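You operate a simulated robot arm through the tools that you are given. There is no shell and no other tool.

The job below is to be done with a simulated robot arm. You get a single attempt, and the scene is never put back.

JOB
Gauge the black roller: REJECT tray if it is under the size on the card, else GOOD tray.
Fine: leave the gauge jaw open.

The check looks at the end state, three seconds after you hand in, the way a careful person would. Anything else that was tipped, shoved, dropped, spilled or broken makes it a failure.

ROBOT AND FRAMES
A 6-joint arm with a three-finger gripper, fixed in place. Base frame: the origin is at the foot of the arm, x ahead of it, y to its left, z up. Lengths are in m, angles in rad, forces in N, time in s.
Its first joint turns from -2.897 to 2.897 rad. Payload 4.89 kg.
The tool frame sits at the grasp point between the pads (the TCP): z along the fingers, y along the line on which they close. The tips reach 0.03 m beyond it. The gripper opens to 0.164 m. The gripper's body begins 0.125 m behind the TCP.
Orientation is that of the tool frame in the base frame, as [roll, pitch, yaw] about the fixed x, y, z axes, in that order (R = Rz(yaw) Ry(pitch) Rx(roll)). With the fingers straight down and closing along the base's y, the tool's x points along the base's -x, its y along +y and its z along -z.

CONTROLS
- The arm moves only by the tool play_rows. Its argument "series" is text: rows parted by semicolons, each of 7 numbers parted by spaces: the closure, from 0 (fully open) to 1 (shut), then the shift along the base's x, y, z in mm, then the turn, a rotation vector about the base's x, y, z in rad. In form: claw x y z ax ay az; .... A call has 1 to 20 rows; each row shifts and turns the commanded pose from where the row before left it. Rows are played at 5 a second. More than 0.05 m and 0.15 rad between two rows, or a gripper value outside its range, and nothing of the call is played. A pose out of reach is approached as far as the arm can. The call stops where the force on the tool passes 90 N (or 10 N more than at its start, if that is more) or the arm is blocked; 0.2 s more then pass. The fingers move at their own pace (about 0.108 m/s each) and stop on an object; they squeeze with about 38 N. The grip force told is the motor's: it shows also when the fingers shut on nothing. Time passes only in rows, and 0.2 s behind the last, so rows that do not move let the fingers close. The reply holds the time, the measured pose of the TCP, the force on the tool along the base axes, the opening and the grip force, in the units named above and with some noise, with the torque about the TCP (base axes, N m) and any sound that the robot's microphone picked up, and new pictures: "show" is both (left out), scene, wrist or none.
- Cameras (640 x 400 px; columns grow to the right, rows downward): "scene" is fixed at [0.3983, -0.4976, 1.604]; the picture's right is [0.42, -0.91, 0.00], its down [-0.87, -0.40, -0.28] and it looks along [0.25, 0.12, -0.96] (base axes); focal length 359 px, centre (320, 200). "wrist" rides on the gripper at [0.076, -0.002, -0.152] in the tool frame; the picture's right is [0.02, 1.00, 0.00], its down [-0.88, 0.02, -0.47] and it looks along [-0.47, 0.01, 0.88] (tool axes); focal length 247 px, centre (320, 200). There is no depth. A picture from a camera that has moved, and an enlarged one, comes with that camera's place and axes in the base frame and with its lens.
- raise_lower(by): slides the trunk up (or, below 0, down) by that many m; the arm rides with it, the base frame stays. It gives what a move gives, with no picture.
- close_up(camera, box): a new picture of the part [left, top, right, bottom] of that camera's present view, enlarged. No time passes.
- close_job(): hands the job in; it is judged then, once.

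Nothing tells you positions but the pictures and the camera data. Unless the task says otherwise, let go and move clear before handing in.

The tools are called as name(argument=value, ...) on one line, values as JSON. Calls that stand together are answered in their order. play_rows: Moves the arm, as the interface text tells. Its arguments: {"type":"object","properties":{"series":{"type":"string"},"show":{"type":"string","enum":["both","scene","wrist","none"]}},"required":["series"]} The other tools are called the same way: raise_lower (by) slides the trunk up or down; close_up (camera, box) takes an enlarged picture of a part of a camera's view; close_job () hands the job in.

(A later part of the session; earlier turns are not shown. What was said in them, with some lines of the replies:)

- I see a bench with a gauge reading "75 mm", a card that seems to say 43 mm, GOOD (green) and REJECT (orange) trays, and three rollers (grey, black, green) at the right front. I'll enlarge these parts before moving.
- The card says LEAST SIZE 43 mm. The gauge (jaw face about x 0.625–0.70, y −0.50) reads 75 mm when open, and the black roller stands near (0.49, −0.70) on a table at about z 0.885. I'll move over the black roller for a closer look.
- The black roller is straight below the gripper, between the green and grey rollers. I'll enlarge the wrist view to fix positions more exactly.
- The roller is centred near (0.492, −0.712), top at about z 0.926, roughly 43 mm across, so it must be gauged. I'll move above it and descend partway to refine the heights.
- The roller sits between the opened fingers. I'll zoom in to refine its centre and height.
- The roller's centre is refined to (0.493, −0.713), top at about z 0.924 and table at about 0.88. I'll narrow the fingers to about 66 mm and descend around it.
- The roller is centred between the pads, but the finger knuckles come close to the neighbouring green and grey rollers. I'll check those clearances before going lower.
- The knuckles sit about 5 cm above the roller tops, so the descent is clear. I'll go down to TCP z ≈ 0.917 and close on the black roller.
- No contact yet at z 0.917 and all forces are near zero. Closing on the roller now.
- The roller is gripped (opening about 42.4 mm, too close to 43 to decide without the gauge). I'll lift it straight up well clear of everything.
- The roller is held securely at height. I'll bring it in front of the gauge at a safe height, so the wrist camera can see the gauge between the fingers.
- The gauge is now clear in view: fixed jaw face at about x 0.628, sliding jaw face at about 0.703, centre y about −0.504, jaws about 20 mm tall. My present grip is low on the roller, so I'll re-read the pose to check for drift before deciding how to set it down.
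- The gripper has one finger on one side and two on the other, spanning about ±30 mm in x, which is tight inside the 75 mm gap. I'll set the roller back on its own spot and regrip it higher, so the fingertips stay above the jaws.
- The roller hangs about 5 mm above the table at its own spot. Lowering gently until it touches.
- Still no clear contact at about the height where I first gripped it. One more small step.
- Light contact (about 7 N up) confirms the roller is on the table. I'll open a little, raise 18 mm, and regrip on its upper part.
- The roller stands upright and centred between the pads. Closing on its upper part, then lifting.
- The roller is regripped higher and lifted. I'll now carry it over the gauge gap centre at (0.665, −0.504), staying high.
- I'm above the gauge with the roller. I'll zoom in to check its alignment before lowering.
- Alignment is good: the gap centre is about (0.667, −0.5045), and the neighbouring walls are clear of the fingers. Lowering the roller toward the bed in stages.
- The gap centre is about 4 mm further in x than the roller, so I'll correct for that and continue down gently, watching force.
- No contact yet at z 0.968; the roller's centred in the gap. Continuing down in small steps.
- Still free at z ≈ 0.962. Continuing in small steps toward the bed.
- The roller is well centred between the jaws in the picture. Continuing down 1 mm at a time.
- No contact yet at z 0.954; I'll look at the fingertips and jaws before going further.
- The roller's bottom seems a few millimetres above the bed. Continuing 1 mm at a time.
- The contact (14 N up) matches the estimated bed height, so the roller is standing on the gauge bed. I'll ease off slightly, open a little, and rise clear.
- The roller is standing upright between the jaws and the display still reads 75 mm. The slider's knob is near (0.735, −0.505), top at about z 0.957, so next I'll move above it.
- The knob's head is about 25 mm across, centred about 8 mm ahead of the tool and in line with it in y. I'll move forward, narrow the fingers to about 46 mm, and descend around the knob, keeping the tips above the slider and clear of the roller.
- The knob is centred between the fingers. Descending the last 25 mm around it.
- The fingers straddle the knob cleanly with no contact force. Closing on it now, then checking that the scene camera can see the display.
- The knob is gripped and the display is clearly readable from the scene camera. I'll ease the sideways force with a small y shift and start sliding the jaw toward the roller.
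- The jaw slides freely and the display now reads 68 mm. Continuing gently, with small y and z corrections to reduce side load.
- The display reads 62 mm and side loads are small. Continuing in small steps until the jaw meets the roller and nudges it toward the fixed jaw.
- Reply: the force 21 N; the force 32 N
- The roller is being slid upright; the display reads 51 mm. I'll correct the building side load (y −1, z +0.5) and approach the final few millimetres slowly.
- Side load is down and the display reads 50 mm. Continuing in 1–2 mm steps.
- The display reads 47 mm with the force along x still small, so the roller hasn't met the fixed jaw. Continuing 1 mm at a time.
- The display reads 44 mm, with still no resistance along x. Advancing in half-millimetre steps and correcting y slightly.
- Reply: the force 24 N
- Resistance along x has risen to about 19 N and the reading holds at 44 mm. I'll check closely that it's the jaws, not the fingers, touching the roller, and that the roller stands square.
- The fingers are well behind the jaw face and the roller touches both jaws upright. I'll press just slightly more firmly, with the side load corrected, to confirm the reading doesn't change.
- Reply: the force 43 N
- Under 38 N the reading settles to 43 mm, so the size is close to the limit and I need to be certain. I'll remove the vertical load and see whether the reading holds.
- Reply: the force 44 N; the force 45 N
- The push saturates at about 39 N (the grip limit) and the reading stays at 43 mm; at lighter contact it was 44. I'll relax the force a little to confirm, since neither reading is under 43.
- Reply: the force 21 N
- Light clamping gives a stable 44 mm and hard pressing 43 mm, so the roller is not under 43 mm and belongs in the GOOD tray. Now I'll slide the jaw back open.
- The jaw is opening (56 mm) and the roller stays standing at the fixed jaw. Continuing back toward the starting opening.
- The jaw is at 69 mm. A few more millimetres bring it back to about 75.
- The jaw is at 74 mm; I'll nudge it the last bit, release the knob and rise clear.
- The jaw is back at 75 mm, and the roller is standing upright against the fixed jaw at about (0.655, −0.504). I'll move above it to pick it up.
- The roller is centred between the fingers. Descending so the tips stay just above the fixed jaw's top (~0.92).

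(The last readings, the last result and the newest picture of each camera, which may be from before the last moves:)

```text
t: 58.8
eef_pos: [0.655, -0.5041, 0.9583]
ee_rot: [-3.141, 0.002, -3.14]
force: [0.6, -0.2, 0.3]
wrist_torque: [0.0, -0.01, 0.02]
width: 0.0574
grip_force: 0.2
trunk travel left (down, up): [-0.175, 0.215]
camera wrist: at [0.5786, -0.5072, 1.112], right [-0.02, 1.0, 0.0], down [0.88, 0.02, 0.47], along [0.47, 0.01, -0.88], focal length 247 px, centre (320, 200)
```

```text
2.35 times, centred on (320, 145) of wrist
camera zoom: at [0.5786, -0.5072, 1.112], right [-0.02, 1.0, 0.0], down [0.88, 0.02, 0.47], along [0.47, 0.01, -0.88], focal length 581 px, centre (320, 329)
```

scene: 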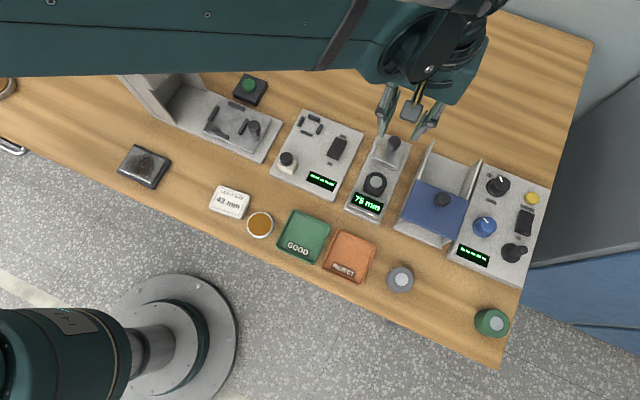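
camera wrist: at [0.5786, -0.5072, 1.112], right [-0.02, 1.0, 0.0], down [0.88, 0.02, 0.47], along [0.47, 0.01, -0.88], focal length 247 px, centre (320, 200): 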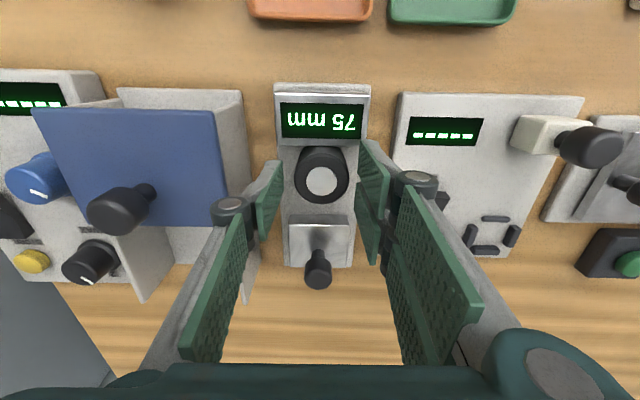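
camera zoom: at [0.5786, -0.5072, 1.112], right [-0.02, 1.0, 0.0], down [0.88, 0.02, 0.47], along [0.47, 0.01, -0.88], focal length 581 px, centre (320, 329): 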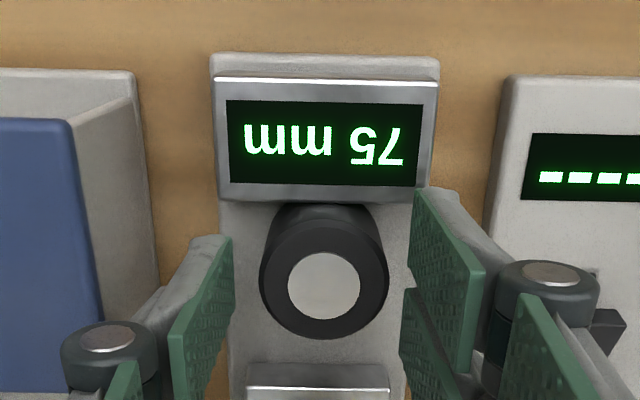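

Tips are about 8 mm above the jaw top. I'll lower about 4 mm more for a better grip, then check the force.

play_rows(series="0.65 0 0 -2 0 0 0; 0.65 0 0 -2 0 0 0; 0.65 0 0 0 0 0 0", show="none")

```text
t: 59.6
eef_pos: [0.6559, -0.5047, 0.9532]
ee_rot: [3.142, -0.002, -3.139]
force: [-0.1, -0.3, 0.6]
wrist_torque: [0.01, 0.03, 0.01]
width: 0.0575
grip_force: 0.0
trunk travel left (down, up): [-0.175, 0.215]
```

No contact. Closing on the roller.

play_rows(series="0.7 0 0 0 0 0 0; 1 0 0 0 0 0 0; 1 0 0 0 0 0 0; 1 0 0 0 0 0 0", show="wrist")

close_up(camera="wrist", box=[240, 60, 400, 230])

```text
t: 60.6
eef_pos: [0.6563, -0.5064, 0.9532]
ee_rot: [-3.141, -0.001, -3.138]
force: [1.1, 0.2, 3.0]
wrist_torque: [-0.05, -0.06, 0.0]
width: 0.0428
grip_force: 38.4
trunk travel left (down, up): [-0.175, 0.215]
camera wrist: at [0.5788, -0.5076, 1.1076], right [-0.02, 1.0, 0.0], down [0.88, 0.02, 0.47], along [0.47, 0.01, -0.88], focal length 247 px, centre (320, 200)
```

wrist: 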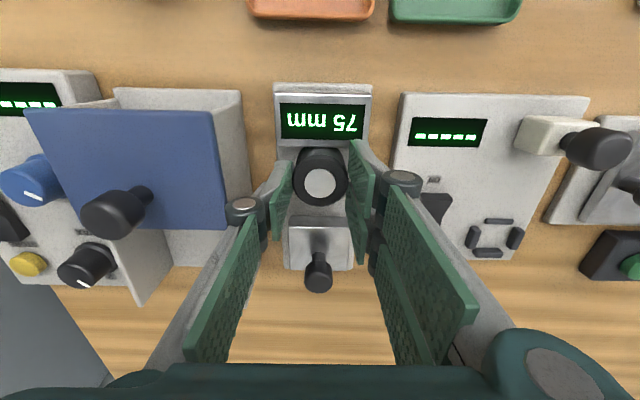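

```text
2.35 times, centred on (320, 145) of wrist
camera zoom: at [0.5788, -0.5076, 1.1076], right [-0.02, 1.0, 0.0], down [0.88, 0.02, 0.47], along [0.47, 0.01, -0.88], focal length 581 px, centre (320, 329)
```

zoom: 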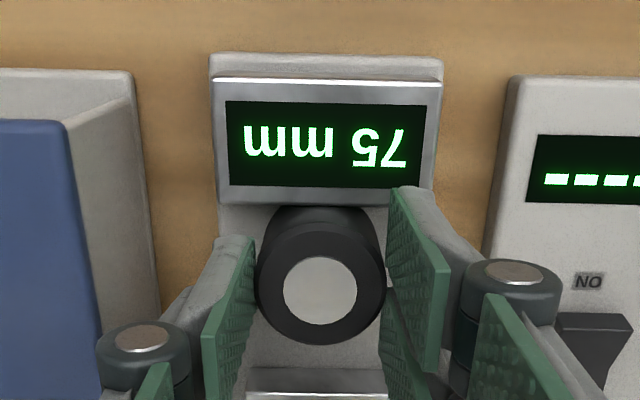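

The roller is gripped again. Lifting straight up with a slight move away from the fixed jaw.

play_rows(series="1 0.8 0 1 0 0 0; 1 1 0 4 0 0 0; 1 0 0 15 0 0 0; 1 0 0 30 0 0 0; 1 0 0 35 0 0 0; 1 0 0 25 0 0 0; 1 0 0 0 0 0 0", show="both")

```text
t: 62.2
eef_pos: [0.6575, -0.5047, 1.0636]
ee_rot: [3.14, 0.001, -3.138]
force: [0.6, -0.2, -0.2]
wrist_torque: [0.0, -0.05, 0.0]
width: 0.0427
grip_force: 38.1
trunk travel left (down, up): [-0.175, 0.215]
camera wrist: at [0.5809, -0.5061, 1.2177], right [-0.02, 1.0, 0.0], down [0.88, 0.02, 0.47], along [0.47, 0.01, -0.88], focal length 247 px, centre (320, 200)
```

scene: 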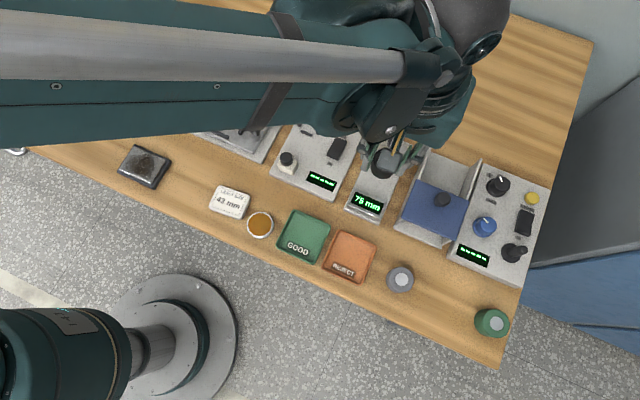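
wrist: 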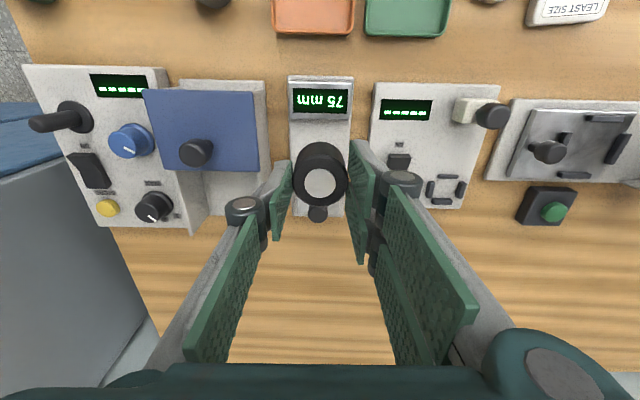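

The roller is up and the jaw reads 75 mm. Moving to above the GOOD tray, at about (0.50, −0.413).

play_rows(series="1 -39.3 23 0 0 0 0; 1 -39.3 23 0 0 0 0; 1 -39.3 23 0 0 0 0; 1 -39.3 23 0 0 0 0; 1 0 0 0 0 0 0; 1 0 0 0 0 0 0", show="both")

close_up(camera="wrist", box=[200, 60, 440, 230])

```text
t: 63.6
eef_pos: [0.5007, -0.4151, 1.0634]
ee_rot: [-3.141, 0.001, -3.14]
force: [-0.3, 1.1, 0.2]
wrist_torque: [-0.06, -0.07, -0.01]
width: 0.0427
grip_force: 38.2
trunk travel left (down, up): [-0.175, 0.215]
camera wrist: at [0.4238, -0.4173, 1.2179], right [-0.02, 1.0, 0.0], down [0.88, 0.02, 0.47], along [0.47, 0.01, -0.88], focal length 247 px, centre (320, 200)
```

scene: 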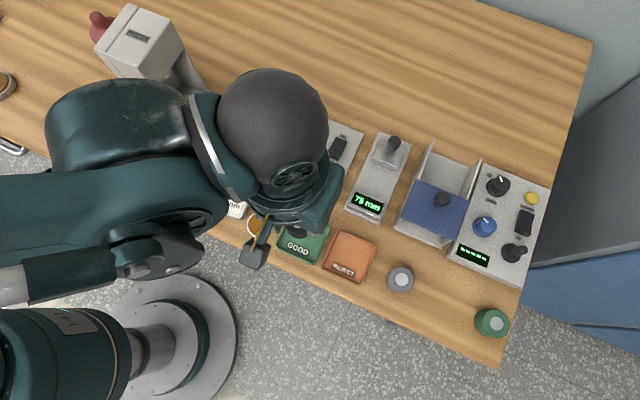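
wrist: 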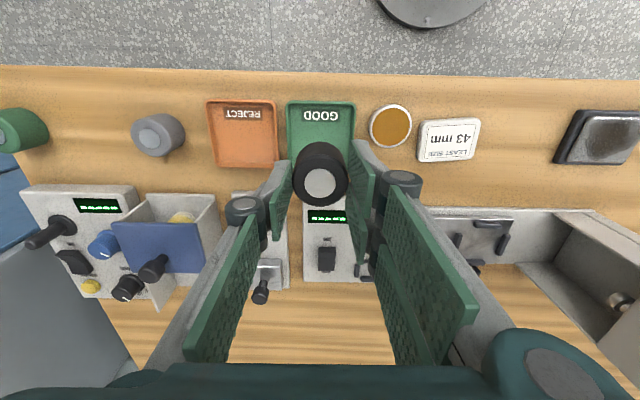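

```text
2.35 times, centred on (320, 145) of wrist
camera zoom: at [0.4238, -0.4173, 1.2179], right [-0.02, 1.0, 0.0], down [0.88, 0.02, 0.47], along [0.47, 0.01, -0.88], focal length 581 px, centre (320, 329)
```

zoom: 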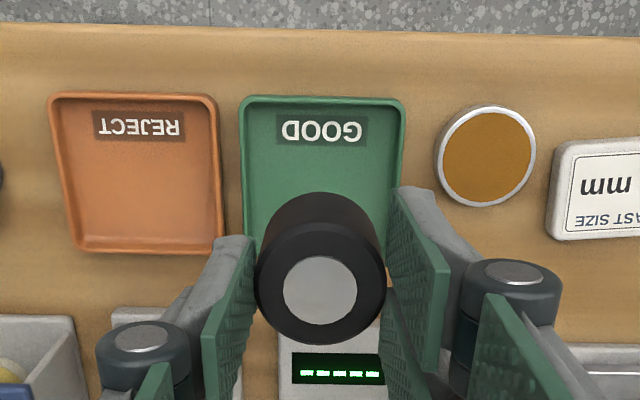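

The GOOD tray is directly below, centred near (0.503, −0.416), and the roller is well inside its outline. Descending.

play_rows(series="1 1.5 -0.5 -30 0 0 0; 1 0 0 -30 0 0 0; 1 0 0 -25 0 0 0; 1 0 0 -15 0 0 0; 1 0 0 -8 0 0 0; 1 0 0 0 0 0 0; 1 0 0 0 0 0 0", show="wrist")

close_up(camera="wrist", box=[200, 60, 440, 230])

```text
t: 65.2
eef_pos: [0.5019, -0.4142, 0.9552]
ee_rot: [3.141, 0.0, -3.139]
force: [1.0, -0.6, -1.5]
wrist_torque: [0.02, -0.02, 0.0]
width: 0.0425
grip_force: 38.1
trunk travel left (down, up): [-0.175, 0.215]
camera wrist: at [0.425, -0.4159, 1.1089], right [-0.02, 1.0, 0.0], down [0.88, 0.02, 0.47], along [0.47, 0.01, -0.88], focal length 247 px, centre (320, 200)
```

wrist: 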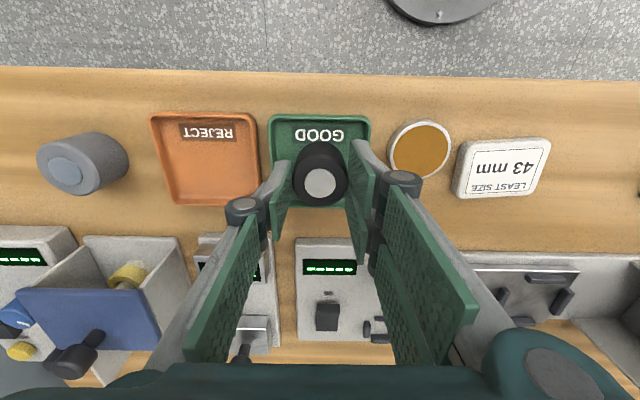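

```text
2.35 times, centred on (320, 145) of wrist
camera zoom: at [0.425, -0.4159, 1.1089], right [-0.02, 1.0, 0.0], down [0.88, 0.02, 0.47], along [0.47, 0.01, -0.88], focal length 581 px, centre (320, 329)
```

zoom: 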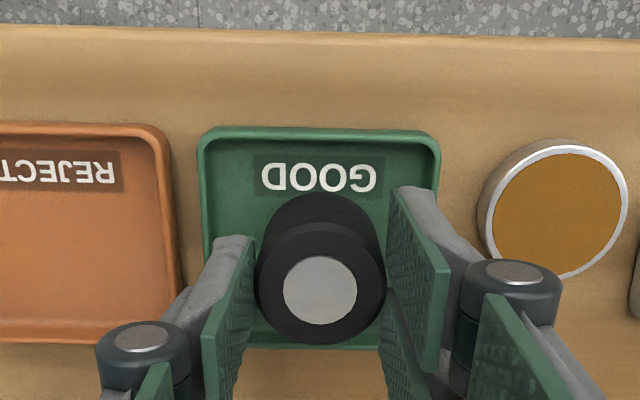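

The roller is centred inside the GOOD tray's rim. Lowering gently until it touches the tray floor.

play_rows(series="1 0 0 -2 0 0 0; 1 0 0 -2 0 0 0; 1 0 0 -2 0 0 0; 1 0 0 0 0 0 0", show="none")

play_rows(series="1 0 0 -1 0 0 0; 1 0 0 -1 0 0 0; 1 0 0 0 0 0 0", show="none")

play_rows(series="1 0 0 -1 0 0 0; 1 0 0 0 0 0 0", show="none")

```text
t: 66.2
eef_pos: [0.5015, -0.4142, 0.9507]
ee_rot: [3.14, 0.0, -3.14]
force: [0.1, 0.4, 0.5]
wrist_torque: [-0.02, 0.0, -0.01]
width: 0.0425
grip_force: 38.2
trunk travel left (down, up): [-0.175, 0.215]
```

```text
t: 67.0
eef_pos: [0.5021, -0.4144, 0.9484]
ee_rot: [3.141, 0.001, -3.14]
force: [0.8, -0.3, 0.1]
wrist_torque: [0.01, 0.02, -0.01]
width: 0.0429
grip_force: 37.6
trunk travel left (down, up): [-0.175, 0.215]
```

```text
t: 67.6
eef_pos: [0.502, -0.4142, 0.9469]
ee_rot: [-3.14, -0.001, -3.14]
force: [-0.6, 0.1, -0.5]
wrist_torque: [-0.01, -0.02, 0.0]
width: 0.0427
grip_force: 38.2
trunk travel left (down, up): [-0.175, 0.215]
```

Still free at z 0.947. Continuing 1 mm at a time.

play_rows(series="1 0 0 -1 0 0 0; 1 0 0 0 0 0 0", show="none")

play_rows(series="1 0 0 -1 0 0 0; 1 0 0 0 0 0 0", show="none")

```text
t: 68.2
eef_pos: [0.5017, -0.4148, 0.9466]
ee_rot: [-3.141, 0.001, -3.14]
force: [-0.1, -0.4, -1.4]
wrist_torque: [0.02, -0.01, 0.03]
width: 0.0429
grip_force: 38.4
trunk travel left (down, up): [-0.175, 0.215]
```

```text
t: 68.8
eef_pos: [0.5024, -0.4141, 0.9457]
ee_rot: [-3.141, 0.0, -3.141]
force: [-0.4, -0.3, -1.0]
wrist_torque: [-0.02, 0.01, 0.02]
width: 0.0426
grip_force: 38.2
trunk travel left (down, up): [-0.175, 0.215]
```

play_rows(series="1 0 0 -1 0 0 0; 1 0 0 0 0 0 0", show="none")

play_rows(series="1 0 0 -0.7 0 0 0; 1 0 0 0 0 0 0", show="none")

```text
t: 69.4
eef_pos: [0.5031, -0.4146, 0.9445]
ee_rot: [-3.14, 0.001, -3.14]
force: [0.0, -0.1, -0.8]
wrist_torque: [0.0, 0.0, -0.01]
width: 0.0427
grip_force: 38.0
trunk travel left (down, up): [-0.175, 0.215]
```

```text
t: 70.0
eef_pos: [0.5009, -0.4143, 0.9426]
ee_rot: [3.14, 0.0, -3.139]
force: [0.0, -0.1, 0.9]
wrist_torque: [-0.02, 0.01, -0.03]
width: 0.0425
grip_force: 37.6
trunk travel left (down, up): [-0.175, 0.215]
```

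play_rows(series="1 0 0 -0.7 0 0 0; 1 0 0 0 0 0 0", show="none")

play_rows(series="1 0 0 -0.7 0 0 0; 1 0 0 0 0 0 0", show="none")

```text
t: 70.6
eef_pos: [0.5014, -0.4143, 0.9434]
ee_rot: [3.142, 0.002, -3.141]
force: [-4.5, -5.4, 27.5]
wrist_torque: [-0.37, 0.17, -0.01]
width: 0.0425
grip_force: 38.1
trunk travel left (down, up): [-0.175, 0.215]
```

```text
t: 71.2
eef_pos: [0.5012, -0.4136, 0.9424]
ee_rot: [-3.14, 0.001, -3.139]
force: [1.9, -12.3, 49.3]
wrist_torque: [-0.54, -0.17, -0.01]
width: 0.0425
grip_force: 37.3
trunk travel left (down, up): [-0.175, 0.215]
```

Firm contact with the tray floor. I'll ease off about 1 mm, open just enough to release, and rise clear.

play_rows(series="1 0 0 1.2 0 0 0; 1 0 0 0 0 0 0; 0.65 0 0 0 0 0 0; 0.65 0 0 0 0 0 0; 0.65 0 0 0 0 0 0; 0.65 0 0 6 0 0 0; 0.65 0 0 15 0 0 0; 0.65 0 0 25 0 0 0; 0.65 0 0 35 0 0 0; 0.65 0 0 35 0 0 0; 0.65 0 0 0 0 0 0", show="both")

close_up(camera="wrist", box=[200, 60, 440, 230])

```text
t: 73.6
eef_pos: [0.5012, -0.4136, 1.0604]
ee_rot: [3.141, 0.001, -3.14]
force: [0.0, 0.4, 0.3]
wrist_torque: [-0.05, -0.04, -0.01]
width: 0.0573
grip_force: 0.0
trunk travel left (down, up): [-0.175, 0.215]
camera wrist: at [0.424, -0.4162, 1.2144], right [-0.02, 1.0, 0.0], down [0.88, 0.02, 0.47], along [0.47, 0.01, -0.88], focal length 247 px, centre (320, 200)
```

scene: 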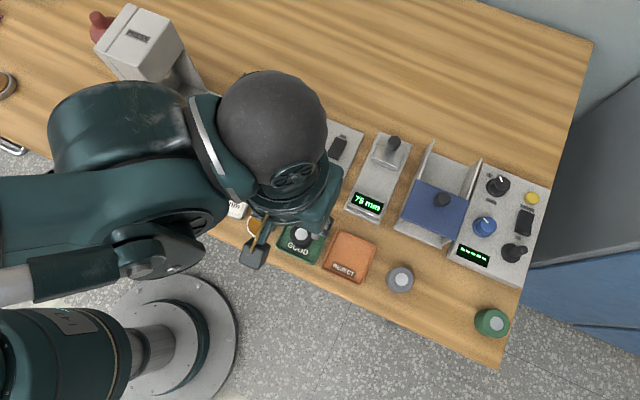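
wrist: 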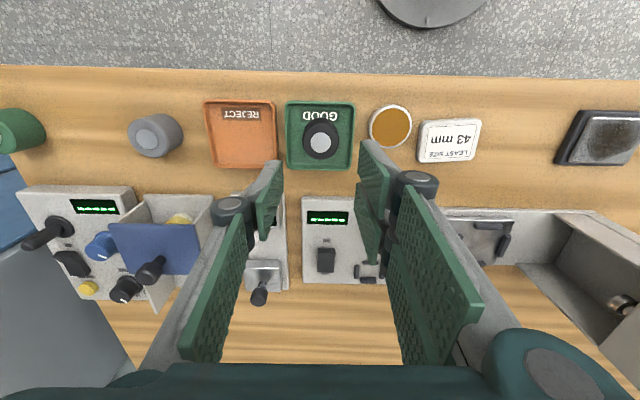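

```text
2.35 times, centred on (320, 145) of wrist
camera zoom: at [0.424, -0.4162, 1.2144], right [-0.02, 1.0, 0.0], down [0.88, 0.02, 0.47], along [0.47, 0.01, -0.88], focal length 581 px, centre (320, 329)
```

zoom: 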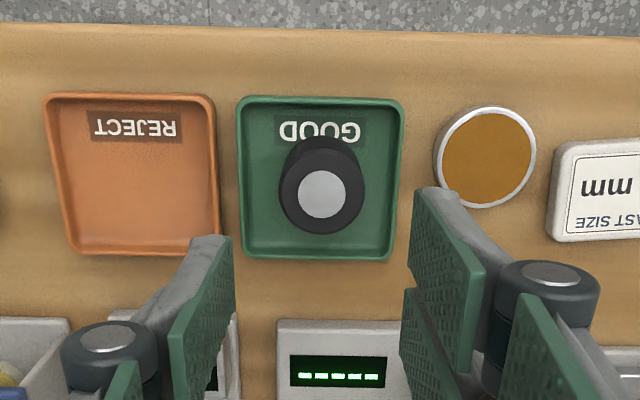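

The black roller stands upright in the middle of the GOOD tray and the gauge is open at 75 mm. I'll move the arm up and clear for a final check.

play_rows(series="0.65 -20 0 35 0 0 0; 0.4 -40 -10 20 0 0 0; 0.2 -40 -10 10 0 0 0; 0 -40 -10 5 0 0 0; 0 -30 -10 0 0 0 0; 0 0 0 0 0 0 0; 0 0 0 0 0 0 0", show="both")

close_up(camera="scene", box=[200, 100, 540, 350])

```text
t: 75.2
eef_pos: [0.3317, -0.4556, 1.1297]
ee_rot: [-3.141, 0.0, -3.139]
force: [-0.6, -0.8, -0.1]
wrist_torque: [0.02, -0.07, -0.01]
width: 0.164
grip_force: 0.0
trunk travel left (down, up): [-0.175, 0.215]
camera wrist: at [0.2543, -0.4572, 1.283], right [-0.02, 1.0, 0.0], down [0.88, 0.02, 0.47], along [0.47, 0.01, -0.88], focal length 247 px, centre (320, 200)
```

scene: 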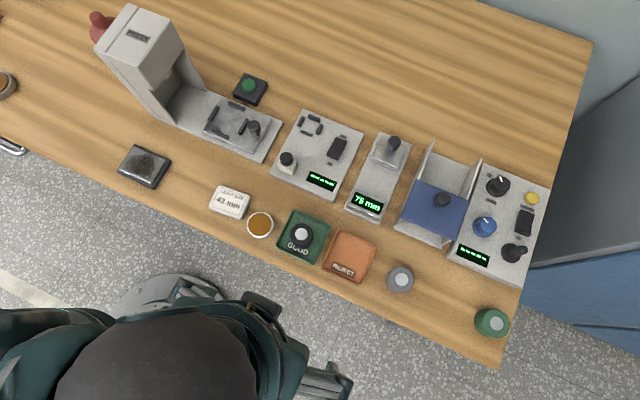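
wrist: 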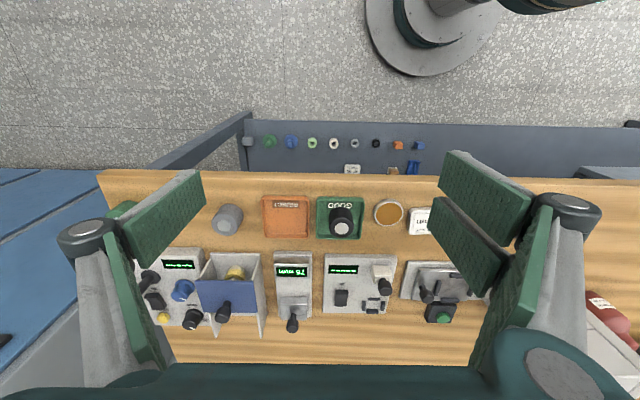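

```text
1.60 times, centred on (370, 225) of scene
camera zoom: at [0.3983, -0.4976, 1.604], right [0.42, -0.91, 0.0], down [-0.87, -0.4, -0.28], along [0.25, 0.12, -0.96], focal length 574 px, centre (240, 160)
```

zoom: 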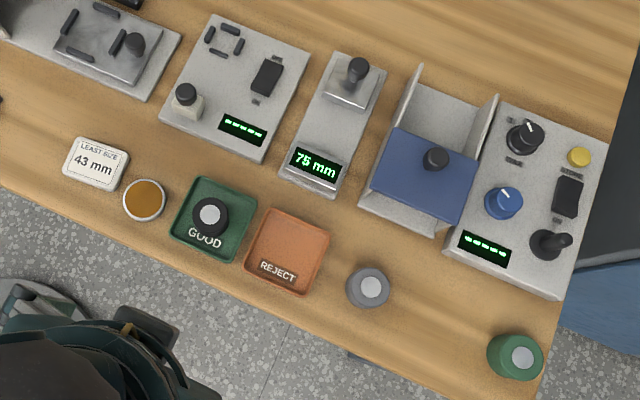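

The black roller stands upright in the GOOD tray, the gauge jaw is open at 75 mm, the other items look where they started, and the arm is clear. The job is done, so I'm handing it in.

close_job()

```text
The job is handed in.
```

I put the black roller in the GOOD tray: it gauged at 44 mm, and the card's least size is 43 mm. It stands upright in the middle of the tray.

The reading was 44 mm with the jaws lightly closed. It dropped to 43 mm when I pressed hard, at about 39 N, so the roller is near the limit but neither reading was under it.

I slid the gauge jaw back to 75 mm, where it started. In the last pictures nothing else looked moved or tipped, and the arm was clear of the bench before I handed in.
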